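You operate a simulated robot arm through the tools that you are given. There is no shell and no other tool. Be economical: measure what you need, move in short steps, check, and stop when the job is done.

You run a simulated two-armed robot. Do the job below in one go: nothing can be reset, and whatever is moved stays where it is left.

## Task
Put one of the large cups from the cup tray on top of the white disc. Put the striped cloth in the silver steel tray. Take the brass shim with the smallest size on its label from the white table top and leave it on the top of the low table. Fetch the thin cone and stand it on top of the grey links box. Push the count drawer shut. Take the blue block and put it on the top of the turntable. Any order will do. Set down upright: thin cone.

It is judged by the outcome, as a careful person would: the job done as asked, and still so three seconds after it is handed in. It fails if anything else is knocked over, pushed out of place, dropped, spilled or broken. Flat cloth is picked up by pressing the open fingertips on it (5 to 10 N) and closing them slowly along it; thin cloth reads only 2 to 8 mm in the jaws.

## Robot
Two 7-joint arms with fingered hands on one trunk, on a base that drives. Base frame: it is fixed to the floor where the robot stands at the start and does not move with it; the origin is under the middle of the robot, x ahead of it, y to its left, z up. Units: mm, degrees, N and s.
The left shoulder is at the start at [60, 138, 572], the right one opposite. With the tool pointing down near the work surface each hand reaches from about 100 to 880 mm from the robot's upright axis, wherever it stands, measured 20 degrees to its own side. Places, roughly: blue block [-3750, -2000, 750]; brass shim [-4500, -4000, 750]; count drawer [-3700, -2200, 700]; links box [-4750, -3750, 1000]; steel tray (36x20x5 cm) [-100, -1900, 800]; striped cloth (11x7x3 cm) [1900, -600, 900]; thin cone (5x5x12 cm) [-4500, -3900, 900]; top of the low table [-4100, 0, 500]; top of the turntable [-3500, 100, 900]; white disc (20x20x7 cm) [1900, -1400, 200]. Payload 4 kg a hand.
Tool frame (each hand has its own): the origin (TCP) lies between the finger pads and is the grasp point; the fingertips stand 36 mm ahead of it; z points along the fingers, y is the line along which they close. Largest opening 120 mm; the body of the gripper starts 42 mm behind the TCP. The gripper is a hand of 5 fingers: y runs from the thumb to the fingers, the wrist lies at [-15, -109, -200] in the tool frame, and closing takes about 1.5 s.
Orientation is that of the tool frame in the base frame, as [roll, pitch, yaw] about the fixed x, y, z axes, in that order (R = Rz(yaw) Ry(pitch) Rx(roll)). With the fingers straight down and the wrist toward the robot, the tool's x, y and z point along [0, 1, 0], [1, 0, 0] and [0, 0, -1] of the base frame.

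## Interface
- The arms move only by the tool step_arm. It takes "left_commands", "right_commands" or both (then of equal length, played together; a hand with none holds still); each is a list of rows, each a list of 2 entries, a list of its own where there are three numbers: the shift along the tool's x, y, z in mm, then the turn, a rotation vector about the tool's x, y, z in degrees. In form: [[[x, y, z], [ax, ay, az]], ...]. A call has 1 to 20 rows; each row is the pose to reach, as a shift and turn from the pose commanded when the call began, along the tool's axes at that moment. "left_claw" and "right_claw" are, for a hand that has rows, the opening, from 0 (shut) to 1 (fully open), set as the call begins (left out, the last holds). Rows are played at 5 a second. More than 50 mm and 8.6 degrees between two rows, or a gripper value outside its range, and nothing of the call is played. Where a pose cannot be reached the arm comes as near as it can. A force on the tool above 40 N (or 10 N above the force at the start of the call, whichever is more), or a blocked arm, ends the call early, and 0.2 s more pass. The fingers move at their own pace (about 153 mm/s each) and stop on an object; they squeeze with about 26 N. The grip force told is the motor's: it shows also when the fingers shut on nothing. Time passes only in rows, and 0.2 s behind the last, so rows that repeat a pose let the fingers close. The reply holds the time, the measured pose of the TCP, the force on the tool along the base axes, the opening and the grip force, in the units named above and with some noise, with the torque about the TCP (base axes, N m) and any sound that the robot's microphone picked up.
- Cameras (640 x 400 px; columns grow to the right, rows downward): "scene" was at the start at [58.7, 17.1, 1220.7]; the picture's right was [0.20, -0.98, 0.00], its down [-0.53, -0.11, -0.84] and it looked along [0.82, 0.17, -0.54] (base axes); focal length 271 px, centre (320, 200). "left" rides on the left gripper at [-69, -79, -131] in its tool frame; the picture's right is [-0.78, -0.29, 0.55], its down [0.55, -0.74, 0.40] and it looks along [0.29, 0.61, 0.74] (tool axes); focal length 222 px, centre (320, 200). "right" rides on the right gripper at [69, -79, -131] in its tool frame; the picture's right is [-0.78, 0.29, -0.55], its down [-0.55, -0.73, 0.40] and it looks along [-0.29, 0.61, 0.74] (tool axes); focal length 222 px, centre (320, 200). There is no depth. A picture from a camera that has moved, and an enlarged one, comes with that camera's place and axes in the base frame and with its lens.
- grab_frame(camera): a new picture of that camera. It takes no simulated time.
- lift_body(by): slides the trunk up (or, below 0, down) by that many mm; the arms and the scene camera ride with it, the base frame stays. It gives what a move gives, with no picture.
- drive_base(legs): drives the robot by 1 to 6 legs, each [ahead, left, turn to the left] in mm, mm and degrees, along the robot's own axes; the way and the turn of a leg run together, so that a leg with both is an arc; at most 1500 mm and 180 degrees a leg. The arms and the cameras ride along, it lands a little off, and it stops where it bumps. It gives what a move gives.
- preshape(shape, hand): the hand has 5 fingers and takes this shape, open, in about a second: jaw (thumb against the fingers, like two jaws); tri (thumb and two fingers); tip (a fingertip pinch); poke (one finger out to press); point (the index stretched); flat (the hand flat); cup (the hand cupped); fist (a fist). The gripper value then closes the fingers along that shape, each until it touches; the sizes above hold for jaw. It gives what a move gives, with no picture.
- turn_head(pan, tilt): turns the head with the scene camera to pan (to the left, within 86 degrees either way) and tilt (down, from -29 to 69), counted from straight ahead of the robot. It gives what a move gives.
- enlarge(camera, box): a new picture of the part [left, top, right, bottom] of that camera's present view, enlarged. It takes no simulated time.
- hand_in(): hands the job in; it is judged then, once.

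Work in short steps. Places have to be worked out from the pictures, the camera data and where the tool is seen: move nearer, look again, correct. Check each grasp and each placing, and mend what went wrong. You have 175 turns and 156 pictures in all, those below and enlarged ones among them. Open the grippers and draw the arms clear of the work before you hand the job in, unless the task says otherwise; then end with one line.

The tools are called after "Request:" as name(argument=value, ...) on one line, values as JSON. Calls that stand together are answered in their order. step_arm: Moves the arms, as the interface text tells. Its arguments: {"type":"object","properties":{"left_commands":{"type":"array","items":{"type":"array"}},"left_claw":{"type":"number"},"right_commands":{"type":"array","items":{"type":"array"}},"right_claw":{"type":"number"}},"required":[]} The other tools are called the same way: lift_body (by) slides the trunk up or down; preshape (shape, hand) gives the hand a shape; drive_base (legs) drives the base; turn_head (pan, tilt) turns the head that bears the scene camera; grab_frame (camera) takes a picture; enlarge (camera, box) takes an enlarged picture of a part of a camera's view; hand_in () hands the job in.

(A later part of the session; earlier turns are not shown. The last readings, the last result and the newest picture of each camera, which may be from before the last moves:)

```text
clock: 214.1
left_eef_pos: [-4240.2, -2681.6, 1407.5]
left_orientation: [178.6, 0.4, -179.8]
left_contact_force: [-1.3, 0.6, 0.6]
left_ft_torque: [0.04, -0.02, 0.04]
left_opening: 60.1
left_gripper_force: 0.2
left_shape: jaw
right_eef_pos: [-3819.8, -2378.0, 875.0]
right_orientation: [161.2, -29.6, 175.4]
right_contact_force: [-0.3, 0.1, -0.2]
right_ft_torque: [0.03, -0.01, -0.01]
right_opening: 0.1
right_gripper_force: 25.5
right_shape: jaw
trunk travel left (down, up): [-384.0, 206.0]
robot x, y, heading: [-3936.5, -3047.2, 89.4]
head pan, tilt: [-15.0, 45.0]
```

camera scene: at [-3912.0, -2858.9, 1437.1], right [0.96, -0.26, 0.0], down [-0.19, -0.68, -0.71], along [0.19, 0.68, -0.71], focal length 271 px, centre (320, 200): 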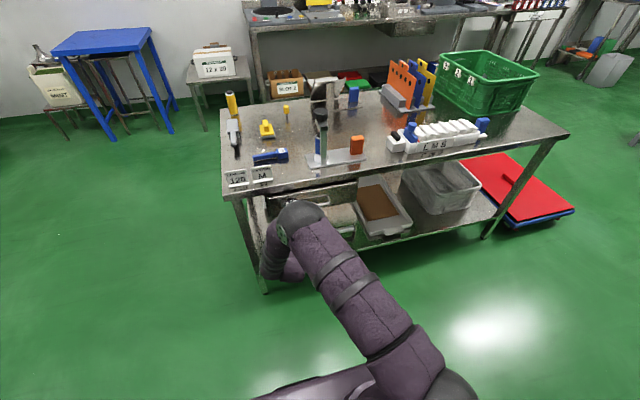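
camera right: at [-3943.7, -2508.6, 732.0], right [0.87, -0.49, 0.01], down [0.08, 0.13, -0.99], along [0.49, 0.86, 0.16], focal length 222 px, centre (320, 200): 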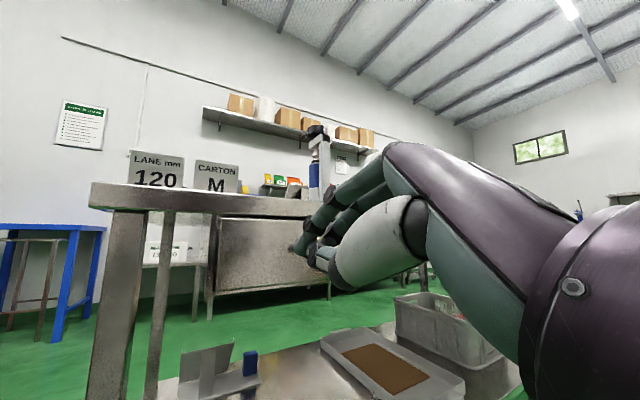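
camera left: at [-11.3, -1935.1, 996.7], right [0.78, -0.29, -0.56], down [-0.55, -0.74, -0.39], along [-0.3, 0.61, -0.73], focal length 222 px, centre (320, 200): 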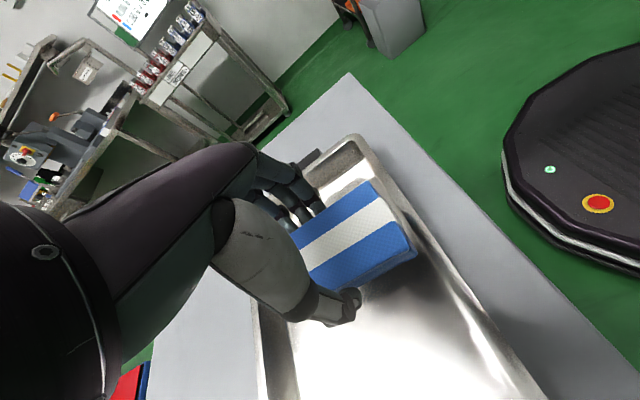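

Remaining tilt: rotate about the tool's own axes to point straight down.

Request:
step_arm(right_commands=[[[0, 0, 0], [4, -5.5, -2]], [[0, 0, 0], [8, -11, -4]], [[0, 0, 0], [12, -17, -6]], [[0, 0, 0], [15, -22, -8]], [[0, 0, 0], [19, -28, -10]]], right_claw=0.5)

Request:
drive_base(legs=[[0, 0, 180]])

Request:
turn_head(pan=0, tilt=30)

Request:
grab_frame(camera="scene")

```text
clock: 215.3
left_eef_pos: [-4240.4, -2680.4, 1408.6]
left_orientation: [178.7, 0.4, -179.8]
left_contact_force: [0.5, -0.1, -0.4]
left_ft_torque: [-0.01, 0.0, -0.04]
left_opening: 60.0
left_gripper_force: 0.0
left_shape: jaw
right_eef_pos: [-3820.6, -2378.2, 874.6]
right_orientation: [179.2, -0.3, -179.4]
right_contact_force: [0.1, 0.3, 0.9]
right_ft_torque: [-0.01, -0.01, 0.02]
right_opening: 59.9
right_gripper_force: 0.1
right_shape: jaw
trunk travel left (down, up): [-384.0, 206.0]
robot x, y, heading: [-3935.9, -3048.3, 89.6]
head pan, tilt: [-15.0, 45.0]
```

```text
clock: 223.1
left_eef_pos: [-3622.7, -3419.6, 1408.2]
left_orientation: [178.5, 0.3, 1.2]
left_contact_force: [-0.8, -0.7, 0.7]
left_ft_torque: [-0.01, 0.03, -0.01]
left_opening: 60.1
left_gripper_force: 0.1
left_shape: jaw
right_eef_pos: [-4038.8, -3730.7, 874.2]
right_orientation: [179.1, -0.4, 1.5]
right_contact_force: [-0.3, 0.2, 0.4]
right_ft_torque: [0.01, 0.05, 0.05]
right_opening: 59.6
right_gripper_force: 0.0
right_shape: jaw
trunk travel left (down, up): [-384.0, 206.0]
robot x, y, heading: [-3937.1, -3049.9, -89.4]
head pan, tilt: [-15.0, 45.0]
```

```text
clock: 223.8
left_eef_pos: [-3623.4, -3419.3, 1409.8]
left_orientation: [178.6, 0.3, 1.2]
left_contact_force: [0.7, -0.6, -0.9]
left_ft_torque: [-0.03, 0.03, 0.01]
left_opening: 60.1
left_gripper_force: 0.1
left_shape: jaw
right_eef_pos: [-4039.1, -3731.5, 874.0]
right_orientation: [179.1, -0.3, 1.4]
right_contact_force: [-0.1, 0.4, 0.1]
right_ft_torque: [0.03, -0.01, 0.02]
right_opening: 59.8
right_gripper_force: 0.1
right_shape: jaw
trunk travel left (down, up): [-384.0, 206.0]
robot x, y, heading: [-3933.7, -3056.0, -89.4]
head pan, tilt: [0.0, 30.0]
```

```text
71 pictures are left
camera scene: at [-3933.4, -3114.5, 1459.4], right [-1.0, -0.01, 0.0], down [-0.01, 0.5, -0.87], along [0.01, -0.87, -0.5], focal length 271 px, centre (320, 200)
```

scene: 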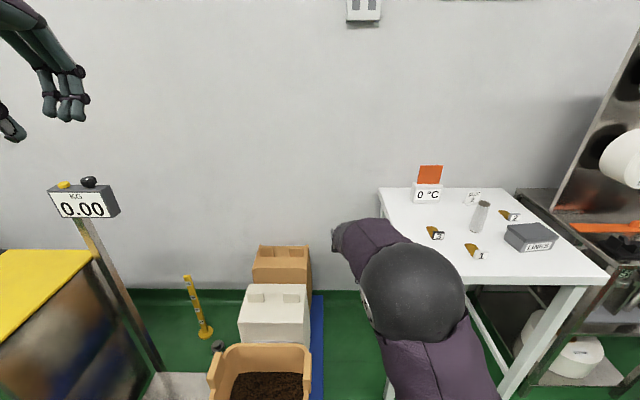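

I see the white table with shims, the grey cone and the LINKS box. I raise the trunk and strafe in front of it, then zoom.

Request:
lift_body(by=200)

Request:
drive_base(legs=[[-150, 0, -0.6], [0, -380, 0]])

Request:
turn_head(pan=0, tilt=45)

Request:
grab_frame(camera="scene")

Request:
grab_frame(camera="right")

```text
clock: 226.0
left_eef_pos: [-3624.0, -3419.2, 1608.0]
left_orientation: [178.5, 0.3, 1.3]
left_contact_force: [-0.1, -0.7, -0.6]
left_ft_torque: [-0.02, 0.01, -0.01]
left_opening: 60.1
left_gripper_force: 0.1
left_shape: jaw
right_eef_pos: [-4038.5, -3729.9, 1073.2]
right_orientation: [179.2, -0.4, 1.4]
right_contact_force: [-0.1, -0.2, 0.7]
right_ft_torque: [-0.03, 0.01, -0.04]
right_opening: 59.9
right_gripper_force: 0.1
right_shape: jaw
trunk travel left (down, up): [-584.0, 6.0]
robot x, y, heading: [-3934.7, -3055.0, -89.4]
head pan, tilt: [0.0, 30.0]
```

```text
clock: 229.4
left_eef_pos: [-4005.8, -3271.2, 1608.7]
left_orientation: [178.6, 0.2, 0.7]
left_contact_force: [-0.8, -0.1, 0.3]
left_ft_torque: [0.05, 0.01, -0.01]
left_opening: 60.0
left_gripper_force: 0.0
left_shape: jaw
right_eef_pos: [-4424.5, -3580.9, 1073.0]
right_orientation: [179.1, -0.3, 0.9]
right_contact_force: [0.8, 1.4, -0.3]
right_ft_torque: [-0.01, -0.01, -0.01]
right_opening: 59.6
right_gripper_force: 0.0
right_shape: jaw
trunk travel left (down, up): [-584.0, 6.0]
robot x, y, heading: [-4309.1, -2905.2, -89.8]
head pan, tilt: [0.0, 30.0]
```

```text
clock: 230.1
left_eef_pos: [-4005.2, -3273.6, 1608.7]
left_orientation: [178.6, 0.3, 0.6]
left_contact_force: [-0.2, -0.2, -0.7]
left_ft_torque: [0.01, 0.0, 0.0]
left_opening: 60.2
left_gripper_force: 0.0
left_shape: jaw
right_eef_pos: [-4423.6, -3581.7, 1074.2]
right_orientation: [179.1, -0.5, 0.9]
right_contact_force: [1.4, -0.5, 0.3]
right_ft_torque: [0.0, 0.02, -0.01]
right_opening: 59.6
right_gripper_force: 0.0
right_shape: jaw
trunk travel left (down, up): [-584.0, 6.0]
robot x, y, heading: [-4316.1, -2902.5, -89.8]
head pan, tilt: [0.0, 45.0]
```

```text
70 pictures are left
camera scene: at [-4312.2, -2956.2, 1636.9], right [-1.0, 0.0, 0.0], down [0.0, 0.71, -0.71], along [0.0, -0.71, -0.71], focal length 271 px, centre (320, 200)
```

scene: 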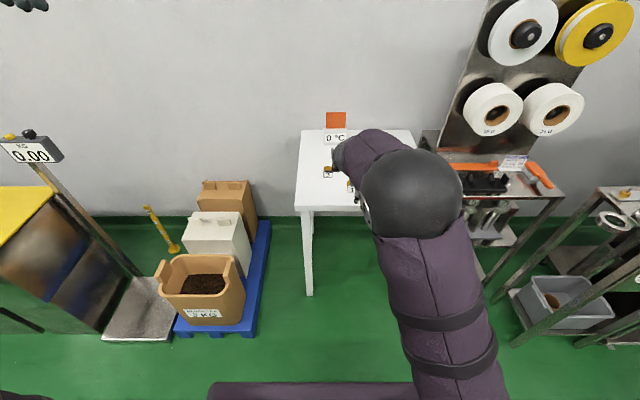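

```text
69 pictures are left
camera right: at [-4357.2, -3498.9, 1202.8], right [-0.78, -0.3, 0.55], down [-0.56, 0.72, -0.41], along [-0.27, -0.63, -0.73], focal length 222 px, centre (320, 200)
```

right: 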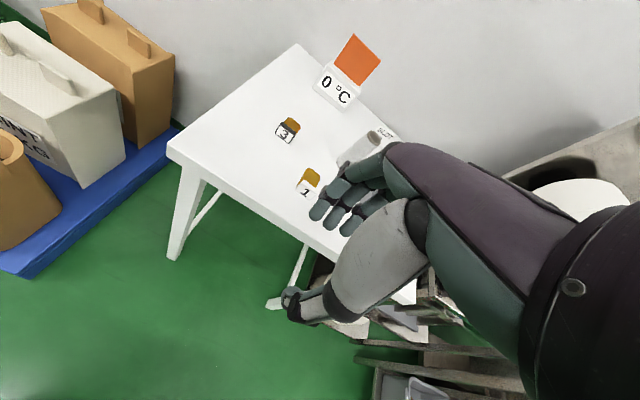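

I enlarge to read the shim labels.

Request:
enlarge(camera="right", box=[260, 100, 420, 220])

```text
3.33 times, centred on (340, 160) of right
camera zoom: at [-4357.2, -3498.9, 1202.8], right [-0.78, -0.3, 0.55], down [-0.56, 0.72, -0.41], along [-0.27, -0.63, -0.73], focal length 740 px, centre (253, 333)
```

zoom: 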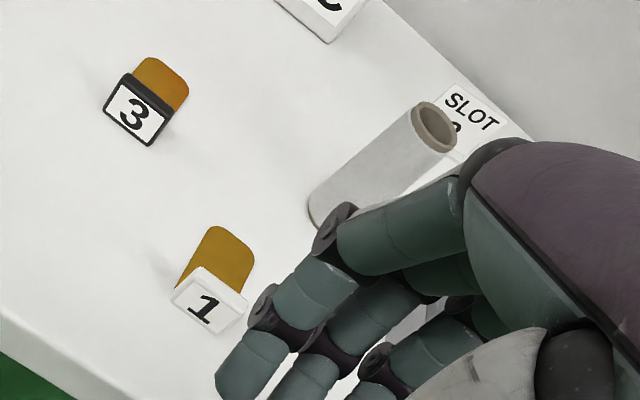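

Shim "1" is smallest (others 2 and 3). Table top ≈ z 850; shim 1 at ≈[-4446,-3825], cone base at ≈[-4512,-3951], LINKS box ≈[-4615,-3825]. I retract the hand and drive closer.

Request:
step_arm(right_commands=[[[0, -45, 0], [0, 0, 0]], [[0, -90, 0], [0, 0, 0]], [[0, -135, 0], [0, 0, 0]], [[0, -180, 0], [0, 0, 0]], [[0, -220, 0], [0, 0, 0]]], right_claw=1.0)

Request:
drive_base(legs=[[430, -60, 0]])

Request:
turn_head(pan=0, tilt=50)

Request:
grab_frame(camera="scene")

```text
clock: 231.3
left_eef_pos: [-4004.4, -3270.5, 1608.3]
left_orientation: [178.5, 0.4, 0.9]
left_contact_force: [-0.2, -0.3, 0.4]
left_ft_torque: [-0.01, 0.0, -0.01]
left_opening: 60.3
left_gripper_force: 0.0
left_shape: jaw
right_eef_pos: [-4427.0, -3358.6, 1070.0]
right_orientation: [179.1, -0.4, 1.0]
right_contact_force: [0.7, 0.6, -0.1]
right_ft_torque: [-0.04, -0.03, 0.0]
right_opening: 119.8
right_gripper_force: 0.1
right_shape: jaw
trunk travel left (down, up): [-584.0, 6.0]
robot x, y, heading: [-4313.3, -2905.1, -89.9]
head pan, tilt: [0.0, 45.0]
```

```text
clock: 234.0
left_eef_pos: [-4066.1, -3702.7, 1608.9]
left_orientation: [178.7, 0.2, 0.7]
left_contact_force: [0.3, 1.0, 0.3]
left_ft_torque: [0.03, 0.01, 0.01]
left_opening: 60.1
left_gripper_force: 0.2
left_shape: jaw
right_eef_pos: [-4485.8, -3789.1, 1070.6]
right_orientation: [179.2, -0.4, 1.0]
right_contact_force: [-0.1, 0.1, 0.3]
right_ft_torque: [0.01, -0.02, 0.01]
right_opening: 119.9
right_gripper_force: 0.1
right_shape: jaw
trunk travel left (down, up): [-584.0, 6.0]
robot x, y, heading: [-4375.3, -3334.5, -89.9]
head pan, tilt: [0.0, 45.0]
```

```text
clock: 234.6
left_eef_pos: [-4063.8, -3700.5, 1608.7]
left_orientation: [178.6, 0.3, 0.7]
left_contact_force: [0.1, -0.3, -0.6]
left_ft_torque: [-0.01, 0.0, 0.02]
left_opening: 60.0
left_gripper_force: 0.1
left_shape: jaw
right_eef_pos: [-4484.7, -3788.5, 1071.8]
right_orientation: [179.1, -0.3, 1.0]
right_contact_force: [-0.2, 0.0, -0.1]
right_ft_torque: [-0.03, 0.0, 0.02]
right_opening: 119.7
right_gripper_force: 0.0
right_shape: jaw
trunk travel left (down, up): [-584.0, 6.0]
robot x, y, heading: [-4372.8, -3337.0, -89.8]
head pan, tilt: [0.0, 50.0]
```

```text
67 pictures are left
camera scene: at [-4371.7, -3380.0, 1630.0], right [-1.0, 0.0, 0.0], down [0.0, 0.77, -0.64], along [0.0, -0.64, -0.77], focal length 271 px, centre (320, 200)
```

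scene: 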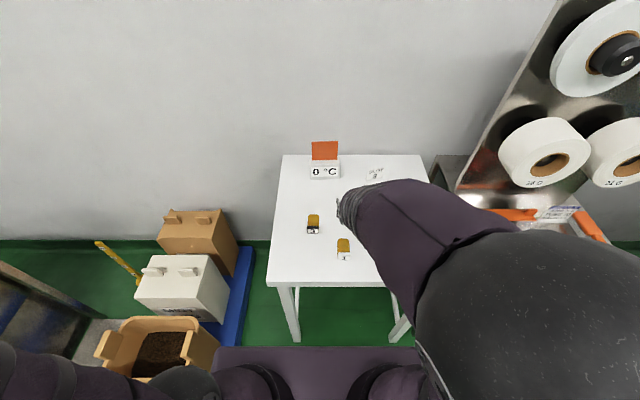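

I check the table with the right hand camera.

Request:
grab_frame(camera="right")

```text
66 pictures are left
camera right: at [-4419.6, -3707.2, 1199.6], right [-0.78, -0.3, 0.55], down [-0.56, 0.72, -0.41], along [-0.27, -0.63, -0.73], focal length 222 px, centre (320, 200)
```

right: 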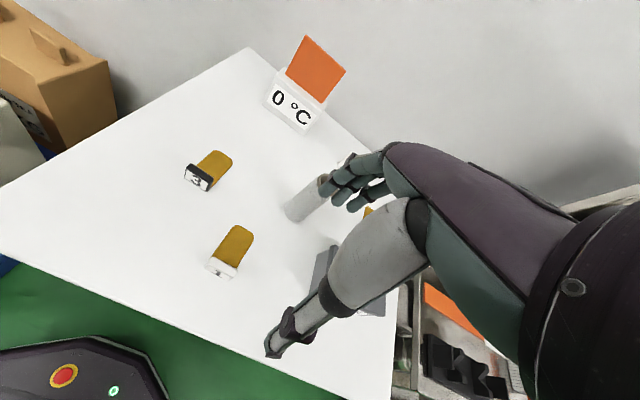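

Cone at ≈[-4506,-3940], z 850–970. I move the hand over it and check before descending.

Request:
step_arm(right_commands=[[[-6, 38, 0], [0, 0, 0]], [[-12, 76, 0], [0, 0, 0]], [[-18, 114, 0], [0, 0, 0]], [[-24, 151, 0], [0, 0, 0]], [[-24, 151, 15], [0, 0, 0]]], right_claw=0.85)

Request:
grab_frame(camera="right")

```text
clock: 235.8
left_eef_pos: [-4064.2, -3700.4, 1608.2]
left_orientation: [178.6, 0.2, 0.7]
left_contact_force: [-0.2, -0.9, -0.8]
left_ft_torque: [0.01, 0.01, 0.01]
left_opening: 60.2
left_gripper_force: 0.1
left_shape: jaw
right_eef_pos: [-4506.1, -3942.1, 1058.0]
right_orientation: [179.1, -0.4, 1.0]
right_contact_force: [0.2, -0.1, -0.1]
right_ft_torque: [-0.01, 0.01, -0.02]
right_opening: 102.1
right_gripper_force: 0.1
right_shape: jaw
trunk travel left (down, up): [-584.0, 6.0]
robot x, y, heading: [-4373.3, -3335.7, -89.7]
head pan, tilt: [0.0, 50.0]
```

```text
65 pictures are left
camera right: at [-4440.9, -3859.9, 1186.9], right [-0.78, -0.3, 0.55], down [-0.56, 0.72, -0.41], along [-0.27, -0.63, -0.73], focal length 222 px, centre (320, 200)
```

right: 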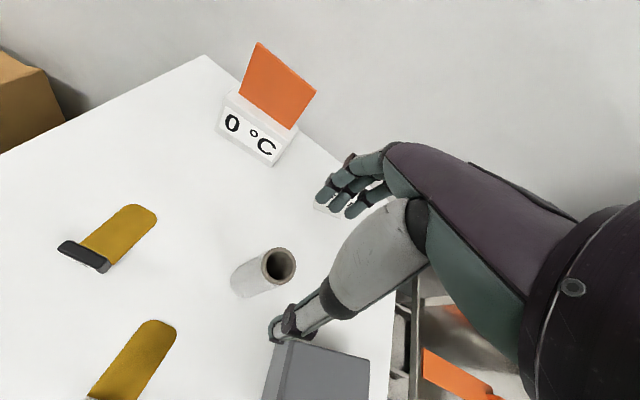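

Aligned over the cone. Descend and grasp.

Request:
step_arm(right_commands=[[[0, 0, 40], [0, 0, 0]], [[0, 0, 80], [0, 0, 0]], [[0, 0, 105], [0, 0, 0]], [[0, 0, 116], [0, 0, 0]]])

Request:
step_arm(right_commands=[[[0, 0, 0], [0, 0, 0]], [[0, 0, 0], [0, 0, 0]], [[0, 0, 0], [0, 0, 0]], [[0, 0, 0], [0, 0, 0]], [[0, 0, 0], [0, 0, 0]], [[0, 0, 0], [0, 0, 0]]], right_claw=0.1)

Request:
grab_frame(camera="right")

```text
clock: 236.8
left_eef_pos: [-4064.5, -3701.6, 1608.5]
left_orientation: [178.6, 0.3, 0.7]
left_contact_force: [0.1, 0.2, 1.1]
left_ft_torque: [0.0, -0.02, 0.01]
left_opening: 60.1
left_gripper_force: 0.1
left_shape: jaw
right_eef_pos: [-4505.9, -3943.1, 942.1]
right_orientation: [179.1, -0.4, 1.0]
right_contact_force: [-0.6, 0.3, 0.4]
right_ft_torque: [-0.01, 0.02, 0.05]
right_opening: 102.0
right_gripper_force: 0.0
right_shape: jaw
trunk travel left (down, up): [-584.0, 6.0]
robot x, y, heading: [-4369.9, -3332.7, -90.1]
head pan, tilt: [0.0, 50.0]
```

```text
clock: 238.2
left_eef_pos: [-4064.0, -3701.0, 1609.3]
left_orientation: [178.6, 0.3, 0.7]
left_contact_force: [-0.3, -0.2, 0.1]
left_ft_torque: [-0.02, 0.0, 0.02]
left_opening: 59.9
left_gripper_force: 0.1
left_shape: jaw
right_eef_pos: [-4505.8, -3942.7, 941.0]
right_orientation: [179.1, -0.5, 1.0]
right_contact_force: [0.5, 0.9, 0.3]
right_ft_torque: [-0.03, 0.01, 0.0]
right_opening: 37.9
right_gripper_force: 26.0
right_shape: jaw
trunk travel left (down, up): [-584.0, 6.0]
robot x, y, heading: [-4373.8, -3331.5, -90.0]
head pan, tilt: [0.0, 50.0]
```

```text
64 pictures are left
camera right: at [-4439.8, -3860.8, 1070.4], right [-0.78, -0.3, 0.55], down [-0.56, 0.72, -0.41], along [-0.27, -0.63, -0.73], focal length 222 px, centre (320, 200)
```

right: 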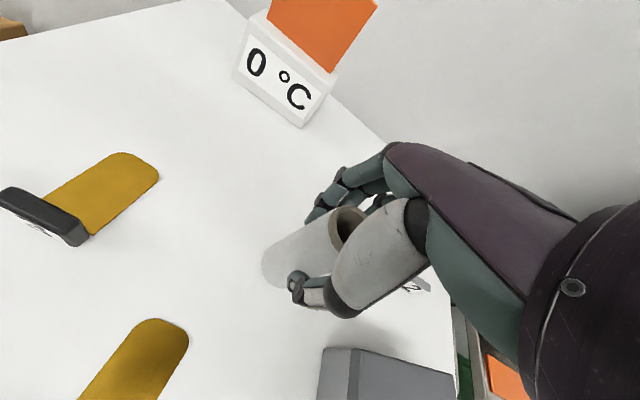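

Cone held. Lift it above the box height and move over toward the box.

Request:
step_arm(right_commands=[[[0, 0, -40], [0, 0, 0]], [[0, 0, -80], [0, 0, 0]], [[0, 0, -115], [0, 0, 0]], [[-20, -20, -120], [0, 0, 0]], [[-45, -40, -120], [0, 0, 0]], [[-70, -60, -120], [0, 0, 0]]])

Request:
grab_frame(camera="right")

Request:
turn_head(pan=35, tilt=50)

Request:
grab_frame(camera="left")

```text
clock: 239.6
left_eef_pos: [-4065.2, -3700.0, 1608.5]
left_orientation: [178.5, 0.3, 0.7]
left_contact_force: [0.0, 0.1, -0.5]
left_ft_torque: [0.0, -0.01, 0.04]
left_opening: 60.3
left_gripper_force: 0.1
left_shape: jaw
right_eef_pos: [-4578.1, -3880.7, 1059.4]
right_orientation: [179.1, -0.4, 1.2]
right_contact_force: [-0.2, -0.3, -0.7]
right_ft_torque: [0.0, -0.04, -0.03]
right_opening: 37.9
right_gripper_force: 26.5
right_shape: jaw
trunk travel left (down, up): [-584.0, 6.0]
robot x, y, heading: [-4371.5, -3335.5, -89.8]
head pan, tilt: [0.0, 50.0]
```

```text
63 pictures are left
camera right: at [-4512.3, -3799.0, 1189.2], right [-0.78, -0.3, 0.55], down [-0.56, 0.72, -0.41], along [-0.27, -0.63, -0.73], focal length 222 px, centre (320, 200)
```

right: 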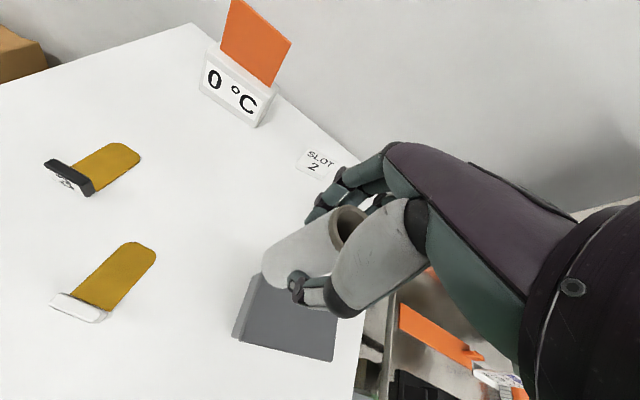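

```text
clock: 240.6
left_eef_pos: [-4065.0, -3701.3, 1608.4]
left_orientation: [178.6, 0.3, 0.7]
left_contact_force: [0.6, -0.5, 0.5]
left_ft_torque: [0.01, -0.04, -0.03]
left_opening: 60.0
left_gripper_force: 0.1
left_shape: jaw
right_eef_pos: [-4578.2, -3883.2, 1060.8]
right_orientation: [179.1, -0.4, 1.0]
right_contact_force: [-0.2, -0.4, -0.4]
right_ft_torque: [0.01, 0.0, 0.02]
right_opening: 38.1
right_gripper_force: 25.7
right_shape: jaw
trunk travel left (down, up): [-584.0, 6.0]
robot x, y, heading: [-4375.5, -3332.2, -89.8]
head pan, tilt: [35.0, 50.0]
```

```text
62 pictures are left
camera left: at [-4133.1, -3619.7, 1737.1], right [-0.79, 0.27, -0.55], down [0.54, 0.73, -0.42], along [0.29, -0.63, -0.72], focal length 222 px, centre (320, 200)
```

left: 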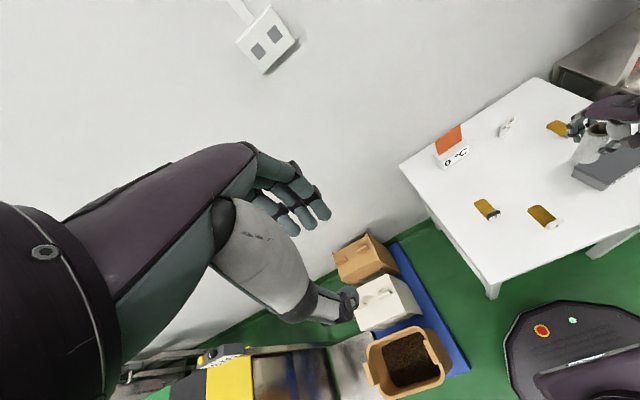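

Box top corners give centre ≈[-4647,-3866], top z≈910. I centre the cone over it and lower to contact (expected TCP z≈1001).

Request:
step_arm(right_commands=[[[-35, -9, 0], [0, 0, 0]], [[-69, -17, 0], [0, 0, 0]], [[-69, -17, 20], [0, 0, 0]], [[-69, -17, 40], [0, 0, 0]]])

Request:
grab_frame(camera="right")

Request:
enlarge(camera="left", box=[520, 80, 640, 200])

```text
clock: 241.6
left_eef_pos: [-4064.6, -3701.5, 1608.9]
left_orientation: [178.6, 0.3, 0.7]
left_contact_force: [0.4, -0.6, -0.2]
left_ft_torque: [-0.01, 0.0, -0.03]
left_opening: 60.1
left_gripper_force: 0.1
left_shape: jaw
right_eef_pos: [-4648.1, -3867.2, 1018.4]
right_orientation: [179.1, -0.4, 1.0]
right_contact_force: [0.8, -0.3, -0.2]
right_ft_torque: [0.0, 0.0, -0.02]
right_opening: 38.1
right_gripper_force: 26.1
right_shape: jaw
trunk travel left (down, up): [-584.0, 6.0]
robot x, y, heading: [-4373.5, -3331.4, -90.0]
head pan, tilt: [35.0, 50.0]
```

```text
61 pictures are left
camera right: at [-4582.2, -3784.8, 1147.8], right [-0.78, -0.3, 0.55], down [-0.56, 0.72, -0.41], along [-0.27, -0.63, -0.73], focal length 222 px, centre (320, 200)
```

right: 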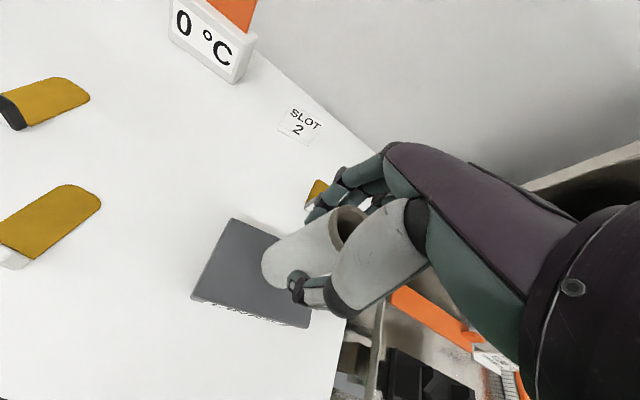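

```text
3.33 times, centred on (580, 140) of left
camera zoom: at [-4133.9, -3619.8, 1737.2], right [-0.79, 0.27, -0.55], down [0.54, 0.73, -0.42], along [0.29, -0.63, -0.72], focal length 740 px, centre (-547, 400)
```

zoom: 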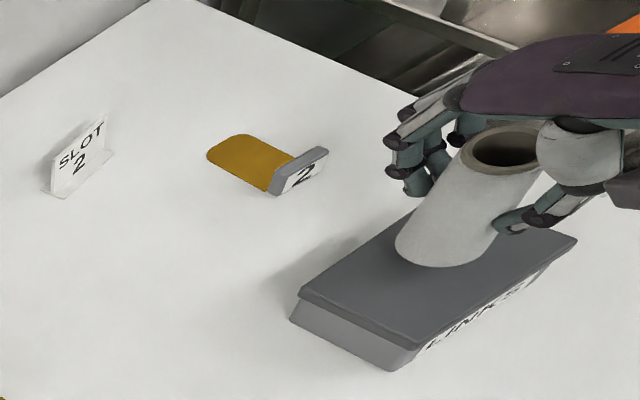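

Shim "2" is confirmed, so "1" is smallest. The cone is over the middle of the box; lower to contact.

Request:
step_arm(right_commands=[[[0, 0, 6], [0, 0, 0]], [[0, 0, 11], [0, 0, 0]], [[0, 0, 15], [0, 0, 0]], [[0, 0, 19], [0, 0, 0]], [[0, 0, 23], [0, 0, 0]], [[0, 0, 27], [0, 0, 0]], [[0, 0, 31], [0, 0, 0]]])

Request:
enlarge(camera="left", box=[520, 80, 640, 200])

```text
clock: 243.2
left_eef_pos: [-4064.0, -3700.8, 1608.6]
left_orientation: [178.6, 0.3, 0.7]
left_contact_force: [-0.4, 0.4, 0.5]
left_ft_torque: [0.02, 0.01, -0.01]
left_opening: 59.8
left_gripper_force: 0.1
left_shape: jaw
right_eef_pos: [-4647.2, -3868.3, 988.8]
right_orientation: [179.0, -0.4, 1.0]
right_contact_force: [-1.0, -0.5, 20.5]
right_ft_torque: [-0.12, 0.16, 0.02]
right_opening: 38.4
right_gripper_force: 26.2
right_shape: jaw
trunk travel left (down, up): [-584.0, 6.0]
robot x, y, heading: [-4372.8, -3335.1, -89.9]
head pan, tilt: [35.0, 50.0]
```

```text
3.33 times, centred on (580, 140) of left
camera zoom: at [-4132.3, -3618.4, 1737.1], right [-0.79, 0.27, -0.55], down [0.54, 0.73, -0.42], along [0.29, -0.63, -0.72], focal length 740 px, centre (-547, 400)
```

zoom: 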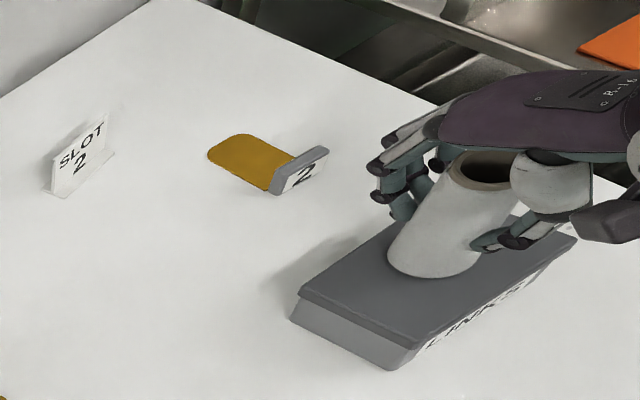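

The cone rests centrally on the box. Release and withdraw upward.

Request:
step_arm(right_commands=[[[0, 0, -2], [0, 0, 0]], [[0, 0, -3], [0, 0, 0]], [[0, 0, -3], [0, 0, 0]], [[0, 0, -3], [0, 0, 0]]], right_claw=0.6)

Request:
step_arm(right_commands=[[[0, 0, -20], [0, 0, 0]], [[0, 0, -50], [0, 0, 0]], [[0, 0, -90], [0, 0, 0]], [[0, 0, -130], [0, 0, 0]]])

Request:
enlarge(camera="left", box=[520, 80, 640, 200])

```text
clock: 244.2
left_eef_pos: [-4064.2, -3701.7, 1608.9]
left_orientation: [178.6, 0.3, 0.7]
left_contact_force: [0.7, 0.2, -0.3]
left_ft_torque: [0.0, -0.01, 0.01]
left_opening: 60.1
left_gripper_force: 0.0
left_shape: jaw
right_eef_pos: [-4647.5, -3866.2, 991.9]
right_orientation: [179.2, -0.4, 1.1]
right_contact_force: [1.5, 0.1, 0.1]
right_ft_torque: [0.01, -0.01, 0.01]
right_opening: 71.8
right_gripper_force: 0.0
right_shape: jaw
trunk travel left (down, up): [-584.0, 6.0]
robot x, y, heading: [-4371.6, -3332.0, -89.9]
head pan, tilt: [35.0, 50.0]
```

```text
clock: 245.2
left_eef_pos: [-4063.4, -3699.1, 1608.1]
left_orientation: [178.6, 0.3, 0.6]
left_contact_force: [0.0, 0.3, 0.5]
left_ft_torque: [-0.01, 0.01, 0.0]
left_opening: 60.3
left_gripper_force: 0.1
left_shape: jaw
right_eef_pos: [-4648.1, -3865.7, 1121.8]
right_orientation: [179.2, -0.3, 1.0]
right_contact_force: [-0.2, -0.3, 0.3]
right_ft_torque: [0.02, 0.03, -0.02]
right_opening: 71.8
right_gripper_force: 0.0
right_shape: jaw
trunk travel left (down, up): [-584.0, 6.0]
robot x, y, heading: [-4372.0, -3333.6, -89.9]
head pan, tilt: [35.0, 50.0]
```

```text
3.33 times, centred on (580, 140) of left
camera zoom: at [-4132.9, -3618.8, 1737.2], right [-0.79, 0.27, -0.55], down [0.54, 0.73, -0.42], along [0.29, -0.63, -0.72], focal length 740 px, centre (-547, 400)
```

zoom: 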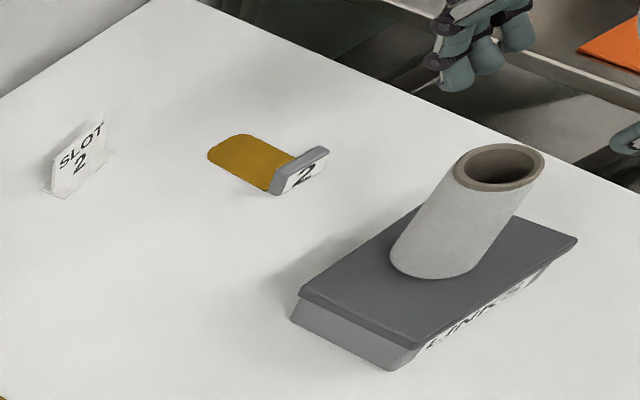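

The cone stands upright on the box. Now the shim "1": move above its label tab.

Request:
step_arm(right_commands=[[[40, -13, 0], [0, 0, 0]], [[80, -27, 0], [0, 0, 0]], [[120, -40, 0], [0, 0, 0]], [[160, -54, 0], [0, 0, 0]], [[202, -67, 0], [0, 0, 0]], [[202, -67, 45], [0, 0, 0]], [[202, -67, 90], [0, 0, 0]], [[202, -67, 125], [0, 0, 0]]], right_claw=0.6)

Request:
grab_frame(camera="right")

```text
clock: 247.0
left_eef_pos: [-4065.3, -3702.3, 1608.3]
left_orientation: [178.7, 0.3, 0.7]
left_contact_force: [0.4, 0.5, 0.2]
left_ft_torque: [0.01, 0.01, -0.03]
left_opening: 60.2
left_gripper_force: 0.0
left_shape: jaw
right_eef_pos: [-4446.3, -3796.2, 996.9]
right_orientation: [179.2, -0.4, 1.0]
right_contact_force: [0.9, -0.4, -0.3]
right_ft_torque: [0.04, 0.0, 0.0]
right_opening: 71.9
right_gripper_force: 0.2
right_shape: jaw
trunk travel left (down, up): [-584.0, 6.0]
robot x, y, heading: [-4374.1, -3330.9, -89.8]
head pan, tilt: [35.0, 50.0]
```

```text
57 pictures are left
camera right: at [-4379.5, -3715.4, 1124.7], right [-0.78, -0.3, 0.55], down [-0.56, 0.72, -0.41], along [-0.27, -0.63, -0.73], focal length 222 px, centre (320, 200)
```

right: 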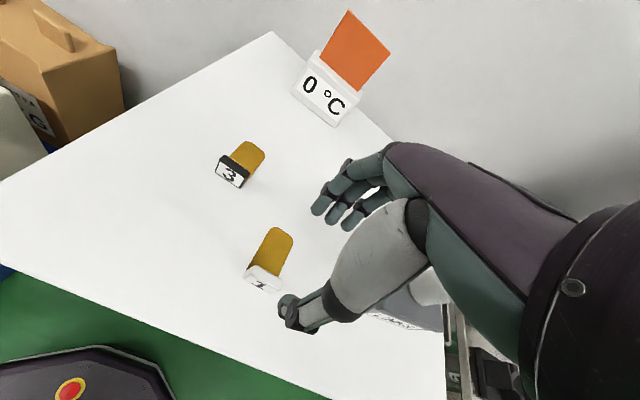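

Label tab at ≈[-4450,-3795]. Descend with the fingertips just above the table and close.

Request:
step_arm(right_commands=[[[-4, 0, 40], [0, 0, 0]], [[-4, 0, 75], [0, 0, 0]], [[-4, 0, 90], [0, 0, 0]], [[-4, 0, 98], [0, 0, 0]], [[-4, 0, 103], [0, 0, 0]]])

Request:
grab_frame(camera="right")

```text
clock: 248.2
left_eef_pos: [-4064.6, -3701.0, 1608.0]
left_orientation: [178.7, 0.3, 0.7]
left_contact_force: [-0.9, -0.1, 0.8]
left_ft_torque: [0.01, 0.0, -0.03]
left_opening: 60.1
left_gripper_force: 0.0
left_shape: jaw
right_eef_pos: [-4450.7, -3798.4, 894.8]
right_orientation: [179.1, -0.4, 1.0]
right_contact_force: [-0.6, 0.5, -0.7]
right_ft_torque: [0.03, 0.02, -0.04]
right_opening: 71.9
right_gripper_force: 0.0
right_shape: jaw
trunk travel left (down, up): [-584.0, 6.0]
robot x, y, heading: [-4375.9, -3330.9, -89.7]
head pan, tilt: [35.0, 50.0]
```

```text
56 pictures are left
camera right: at [-4383.5, -3716.6, 1023.2], right [-0.78, -0.3, 0.55], down [-0.56, 0.72, -0.41], along [-0.27, -0.63, -0.73], focal length 222 px, centre (320, 200)
```

right: 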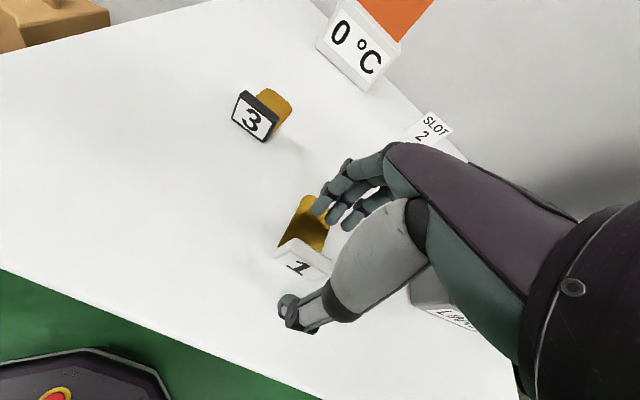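

The tab sits between thumb and fingers. Small sideways fix and close.

Request:
step_arm(right_commands=[[[6, 0, 2], [0, 0, 0]], [[6, 0, 2], [0, 0, 0]]])

Request:
step_arm(right_commands=[[[0, 0, 0], [0, 0, 0]], [[0, 0, 0], [0, 0, 0]], [[0, 0, 0], [0, 0, 0]], [[0, 0, 0], [0, 0, 0]], [[0, 0, 0], [0, 0, 0]]], right_claw=0.0)

Request:
step_arm(right_commands=[[[0, 0, -15], [0, 0, 0]], [[0, 0, -40], [0, 0, 0]], [[0, 0, -80], [0, 0, 0]], [[0, 0, -120], [0, 0, 0]], [[0, 0, -160], [0, 0, 0]]])

Request:
grab_frame(camera="right")

```text
clock: 248.8
left_eef_pos: [-4064.5, -3700.2, 1608.5]
left_orientation: [178.6, 0.4, 0.7]
left_contact_force: [-0.2, 0.1, 0.4]
left_ft_torque: [-0.01, 0.03, 0.01]
left_opening: 60.0
left_gripper_force: 0.1
left_shape: jaw
right_eef_pos: [-4444.4, -3797.7, 892.8]
right_orientation: [179.2, -0.4, 0.9]
right_contact_force: [-0.3, 0.0, 0.1]
right_ft_torque: [0.01, 0.03, -0.01]
right_opening: 71.9
right_gripper_force: 0.1
right_shape: jaw
trunk travel left (down, up): [-584.0, 6.0]
robot x, y, heading: [-4374.9, -3332.0, -89.7]
head pan, tilt: [35.0, 50.0]
```

```text
clock: 250.0
left_eef_pos: [-4064.4, -3700.6, 1607.3]
left_orientation: [178.6, 0.3, 0.7]
left_contact_force: [-0.2, -0.2, -0.2]
left_ft_torque: [0.04, 0.0, 0.02]
left_opening: 59.7
left_gripper_force: 0.1
left_shape: jaw
right_eef_pos: [-4444.4, -3798.1, 892.5]
right_orientation: [179.1, -0.4, 1.1]
right_contact_force: [0.3, -0.3, -1.0]
right_ft_torque: [0.0, 0.0, -0.03]
right_opening: 6.9
right_gripper_force: 26.1
right_shape: jaw
trunk travel left (down, up): [-584.0, 6.0]
robot x, y, heading: [-4371.7, -3336.8, -89.8]
head pan, tilt: [35.0, 50.0]
```

```text
clock: 251.2
left_eef_pos: [-4065.0, -3699.8, 1608.3]
left_orientation: [178.6, 0.3, 0.7]
left_contact_force: [-0.2, -0.3, 0.1]
left_ft_torque: [0.0, 0.0, 0.04]
left_opening: 60.0
left_gripper_force: 0.1
left_shape: jaw
right_eef_pos: [-4446.1, -3795.9, 1054.0]
right_orientation: [179.1, -0.4, 1.0]
right_contact_force: [0.5, 0.8, 0.2]
right_ft_torque: [0.01, 0.0, 0.0]
right_opening: 6.8
right_gripper_force: 26.1
right_shape: jaw
trunk travel left (down, up): [-584.0, 6.0]
robot x, y, heading: [-4373.4, -3331.1, -89.8]
head pan, tilt: [35.0, 50.0]
```

```text
55 pictures are left
camera right: at [-4379.4, -3713.7, 1181.4], right [-0.78, -0.3, 0.55], down [-0.56, 0.72, -0.41], along [-0.27, -0.63, -0.73], focal length 222 px, centre (320, 200)
```

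right: 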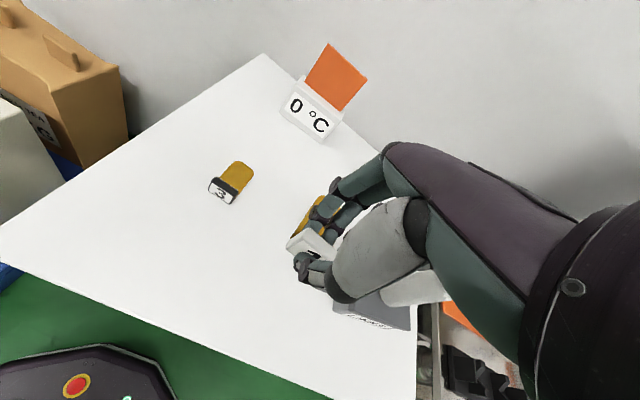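

The shim is held firmly. Keeping it in the right hand, I go back to the metal table to take the blue block with the left hand.

Request:
drive_base(legs=[[-480, 0, 0], [0, 0, 180], [0, -740, 0], [150, 0, 0]])

Request:
turn_head(pan=15, tilt=45)

Request:
grab_frame(camera="scene")

```text
clock: 266.0
left_eef_pos: [-3933.6, -2338.7, 1607.6]
left_orientation: [178.7, 0.2, 179.5]
left_contact_force: [-0.1, 0.8, -0.4]
left_ft_torque: [-0.01, -0.03, -0.01]
left_opening: 60.0
left_gripper_force: 0.2
left_shape: jaw
right_eef_pos: [-3551.9, -2251.2, 1051.3]
right_orientation: [179.3, -0.4, 179.9]
right_contact_force: [-0.5, 0.5, -0.8]
right_ft_torque: [0.0, -0.01, 0.03]
right_opening: 6.4
right_gripper_force: 25.4
right_shape: jaw
trunk travel left (down, up): [-584.0, 6.0]
robot x, y, heading: [-3632.7, -2713.0, 89.0]
head pan, tilt: [35.0, 50.0]
```

```text
clock: 266.8
left_eef_pos: [-3933.3, -2339.8, 1609.5]
left_orientation: [178.5, 0.3, 179.4]
left_contact_force: [-0.5, -0.7, -0.4]
left_ft_torque: [0.0, 0.0, 0.01]
left_opening: 60.2
left_gripper_force: 0.0
left_shape: jaw
right_eef_pos: [-3551.4, -2252.9, 1051.5]
right_orientation: [179.1, -0.4, 179.8]
right_contact_force: [0.2, -0.4, 0.6]
right_ft_torque: [0.04, -0.01, 0.01]
right_opening: 6.5
right_gripper_force: 26.1
right_shape: jaw
trunk travel left (down, up): [-584.0, 6.0]
robot x, y, heading: [-3633.4, -2715.1, 88.7]
head pan, tilt: [15.0, 45.0]
```

```text
54 pictures are left
camera scene: at [-3651.9, -2666.6, 1636.9], right [0.97, 0.24, 0.0], down [0.17, -0.69, -0.71], along [-0.17, 0.69, -0.71], focal length 271 px, centre (320, 200)
```

scene: 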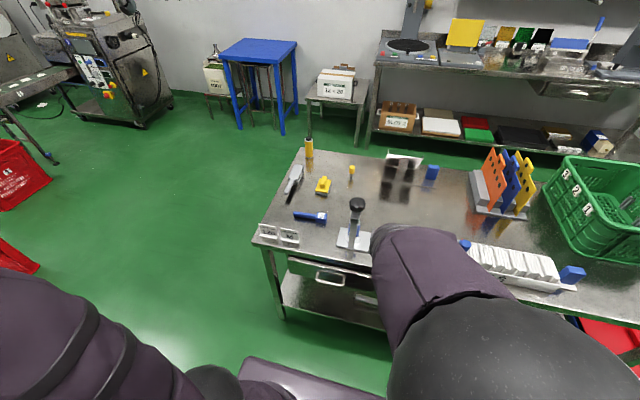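

I bring the left hand down above the blue block (≈[-3820,-1962]).

Request:
step_arm(left_commands=[[[-7, 24, 38], [0, 0, 0]], [[-14, 48, 76], [0, 0, 0]], [[-21, 72, 114], [0, 0, 0]], [[-28, 96, 152], [0, 0, 0]], [[-35, 120, 190], [0, 0, 0]], [[-42, 144, 228], [0, 0, 0]], [[-49, 168, 266], [0, 0, 0]], [[-56, 192, 304], [0, 0, 0]], [[-63, 216, 342], [0, 0, 0]], [[-70, 240, 380], [0, 0, 0]], [[-77, 264, 418], [0, 0, 0]], [[-84, 288, 456], [0, 0, 0]], [[-91, 312, 494], [0, 0, 0]], [[-98, 336, 532], [0, 0, 0]], [[-105, 357, 568], [0, 0, 0]], [[-113, 377, 600], [0, 0, 0]]], left_claw=0.75)

Request:
grab_frame(camera="left")

Request:
enlarge(camera="scene", box=[240, 130, 440, 255])

```text
clock: 270.2
left_eef_pos: [-3815.8, -1949.4, 1016.7]
left_orientation: [178.6, 0.2, 179.4]
left_contact_force: [-0.7, 0.3, 0.1]
left_ft_torque: [0.0, 0.0, 0.0]
left_opening: 89.9
left_gripper_force: 0.1
left_shape: jaw
right_eef_pos: [-3550.5, -2251.9, 1051.8]
right_orientation: [179.2, -0.4, 179.8]
right_contact_force: [-0.4, -0.1, -0.1]
right_ft_torque: [-0.01, 0.01, 0.01]
right_opening: 6.5
right_gripper_force: 26.6
right_shape: jaw
trunk travel left (down, up): [-584.0, 6.0]
robot x, y, heading: [-3632.3, -2712.1, 88.9]
head pan, tilt: [15.0, 45.0]
```

```text
53 pictures are left
camera left: at [-3745.8, -2032.4, 1146.4], right [0.79, -0.28, -0.55], down [-0.55, -0.72, -0.42], along [-0.28, 0.63, -0.72], focal length 222 px, centre (320, 200)
```

left: 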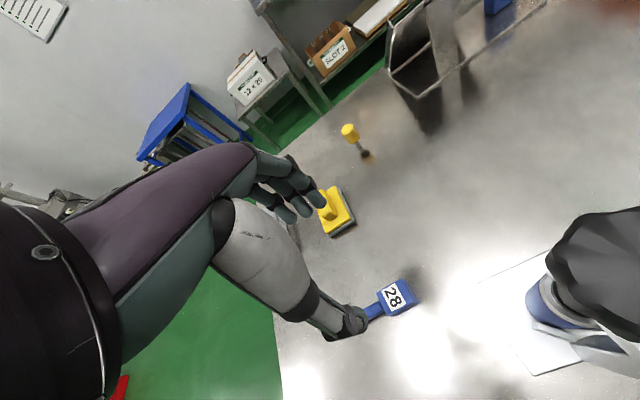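

```text
3.20 times, centred on (340, 192) of scene
camera zoom: at [-3651.5, -2665.4, 1636.9], right [0.97, 0.24, 0.0], down [0.17, -0.69, -0.71], along [-0.17, 0.69, -0.71], focal length 867 px, centre (256, 224)
```

zoom: 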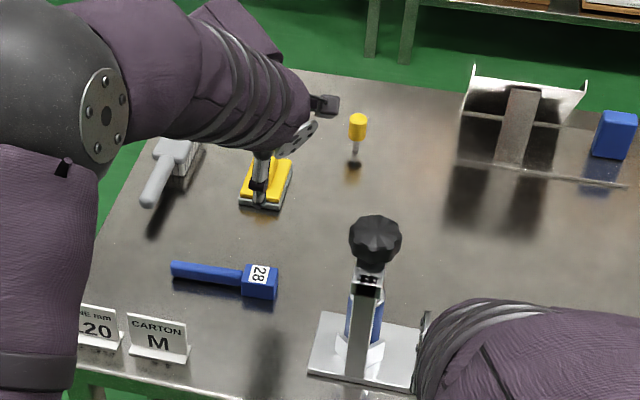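

Head of the block at ≈[-3818,-1968]. Correct and descend.

Request:
step_arm(left_commands=[[[2, -10, 40], [0, 0, 0]], [[2, -19, 80], [0, 0, 0]], [[2, -19, 120], [0, 0, 0]], [[2, -19, 150], [0, 0, 0]], [[2, -19, 166], [0, 0, 0]]])

Request:
step_arm(left_commands=[[[0, 0, 3], [0, 0, 0]], [[0, 0, 3], [0, 0, 0]], [[0, 0, 3], [0, 0, 0]], [[0, 0, 3], [0, 0, 0]], [[0, 0, 3], [0, 0, 0]], [[0, 0, 3], [0, 0, 0]]], left_claw=0.05)

Request:
grab_frame(camera="left")

```text
clock: 271.4
left_eef_pos: [-3816.2, -1966.9, 851.4]
left_orientation: [178.6, 0.3, 179.6]
left_contact_force: [0.0, 0.2, 0.6]
left_ft_torque: [0.03, 0.01, 0.01]
left_opening: 89.8
left_gripper_force: 0.1
left_shape: jaw
right_eef_pos: [-3552.0, -2251.7, 1051.7]
right_orientation: [179.2, -0.3, 179.8]
right_contact_force: [0.3, 0.3, 0.1]
right_ft_torque: [-0.01, -0.03, -0.01]
right_opening: 6.4
right_gripper_force: 26.0
right_shape: jaw
trunk travel left (down, up): [-584.0, 6.0]
robot x, y, heading: [-3630.3, -2708.1, 89.1]
head pan, tilt: [15.0, 45.0]
```

```text
clock: 272.8
left_eef_pos: [-3817.0, -1965.5, 848.9]
left_orientation: [178.6, 0.4, 179.5]
left_contact_force: [0.3, -0.3, 0.4]
left_ft_torque: [0.01, 0.02, -0.06]
left_opening: 26.9
left_gripper_force: 25.8
left_shape: jaw
right_eef_pos: [-3550.3, -2253.1, 1052.0]
right_orientation: [179.0, -0.4, 179.9]
right_contact_force: [0.4, 0.8, 0.0]
right_ft_torque: [0.01, -0.02, 0.01]
right_opening: 6.5
right_gripper_force: 26.3
right_shape: jaw
trunk travel left (down, up): [-584.0, 6.0]
robot x, y, heading: [-3636.6, -2710.8, 88.9]
head pan, tilt: [15.0, 45.0]
```

```text
51 pictures are left
camera left: at [-3747.6, -2048.6, 977.1], right [0.79, -0.28, -0.55], down [-0.55, -0.72, -0.42], along [-0.28, 0.63, -0.72], focal length 222 px, centre (320, 200)
```

left: 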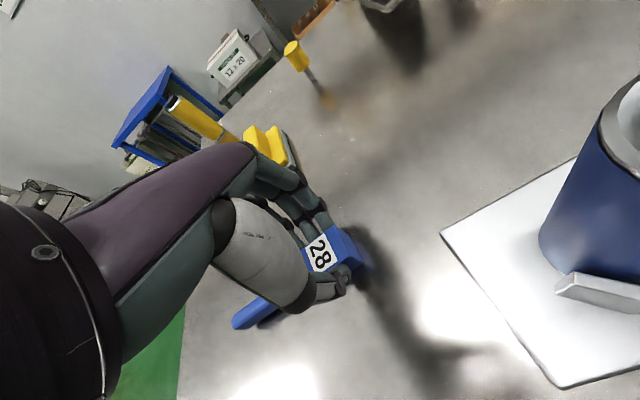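

Block gripped (27 mm). Lift, retract, and drive around to the turntable bench.

Request:
step_arm(left_commands=[[[0, 0, -40], [0, 0, 0]], [[0, 0, -80], [0, 0, 0]], [[0, 0, -120], [0, 0, 0]], [[0, 0, -160], [0, 0, 0]], [[0, 0, -200], [0, 0, 0]], [[0, -45, -215], [0, 0, 0]], [[0, -90, -225], [0, 0, 0]], [[0, -135, -230], [0, 0, 0]], [[0, -180, -230], [0, 0, 0]], [[0, -225, -230], [0, 0, 0]], [[0, -270, -230], [0, 0, 0]]])

Request:
drive_base(legs=[[-150, 0, 0], [0, 1000, 1], [1400, 0, 0], [450, 0, 0]])

Request:
turn_head(pan=-25, tilt=35)

Request:
grab_frame(camera="scene")

```text
clock: 275.2
left_eef_pos: [-3818.5, -2242.1, 1072.8]
left_orientation: [178.7, 0.4, 179.5]
left_contact_force: [-0.1, -0.1, -0.7]
left_ft_torque: [0.01, -0.04, -0.02]
left_opening: 27.0
left_gripper_force: 25.5
left_shape: jaw
right_eef_pos: [-3551.1, -2252.4, 1052.6]
right_orientation: [179.0, -0.4, 179.7]
right_contact_force: [0.1, -0.7, -0.7]
right_ft_torque: [0.0, 0.03, -0.01]
right_opening: 6.7
right_gripper_force: 25.2
right_shape: jaw
trunk travel left (down, up): [-584.0, 6.0]
robot x, y, heading: [-3633.0, -2716.1, 89.2]
head pan, tilt: [15.0, 45.0]
```

```text
clock: 290.4
left_eef_pos: [-4835.6, -521.3, 1073.2]
left_orientation: [178.7, 0.3, -179.3]
left_contact_force: [0.3, 0.0, -1.2]
left_ft_torque: [0.03, -0.05, 0.0]
left_opening: 26.9
left_gripper_force: 26.0
left_shape: jaw
right_eef_pos: [-4568.4, -526.9, 1051.7]
right_orientation: [179.2, -0.3, -179.0]
right_contact_force: [0.4, 1.2, -0.5]
right_ft_torque: [-0.03, 0.02, 0.05]
right_opening: 6.3
right_gripper_force: 26.1
right_shape: jaw
trunk travel left (down, up): [-584.0, 6.0]
robot x, y, heading: [-4639.4, -992.7, 90.1]
head pan, tilt: [15.0, 45.0]
```

```text
clock: 291.4
left_eef_pos: [-4836.1, -522.4, 1072.8]
left_orientation: [178.7, 0.4, -179.3]
left_contact_force: [-0.3, -1.3, -0.7]
left_ft_torque: [-0.01, -0.01, 0.03]
left_opening: 26.8
left_gripper_force: 25.6
left_shape: jaw
right_eef_pos: [-4567.9, -528.5, 1051.8]
right_orientation: [179.0, -0.4, -178.9]
right_contact_force: [-0.3, 0.4, -1.1]
right_ft_torque: [-0.02, -0.02, 0.03]
right_opening: 6.4
right_gripper_force: 25.7
right_shape: jaw
trunk travel left (down, up): [-584.0, 6.0]
robot x, y, heading: [-4642.1, -996.6, 89.9]
head pan, tilt: [-25.0, 35.0]
```

```text
50 pictures are left
camera scene: at [-4602.0, -943.0, 1651.7], right [0.91, -0.42, 0.0], down [-0.24, -0.52, -0.82], along [0.34, 0.74, -0.57], focal length 271 px, centre (320, 200)
```

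scene: 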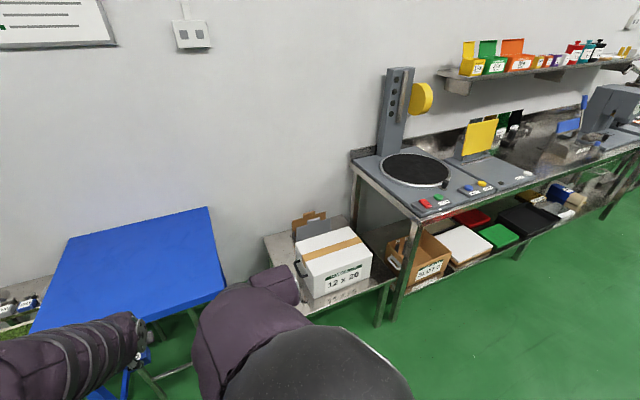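

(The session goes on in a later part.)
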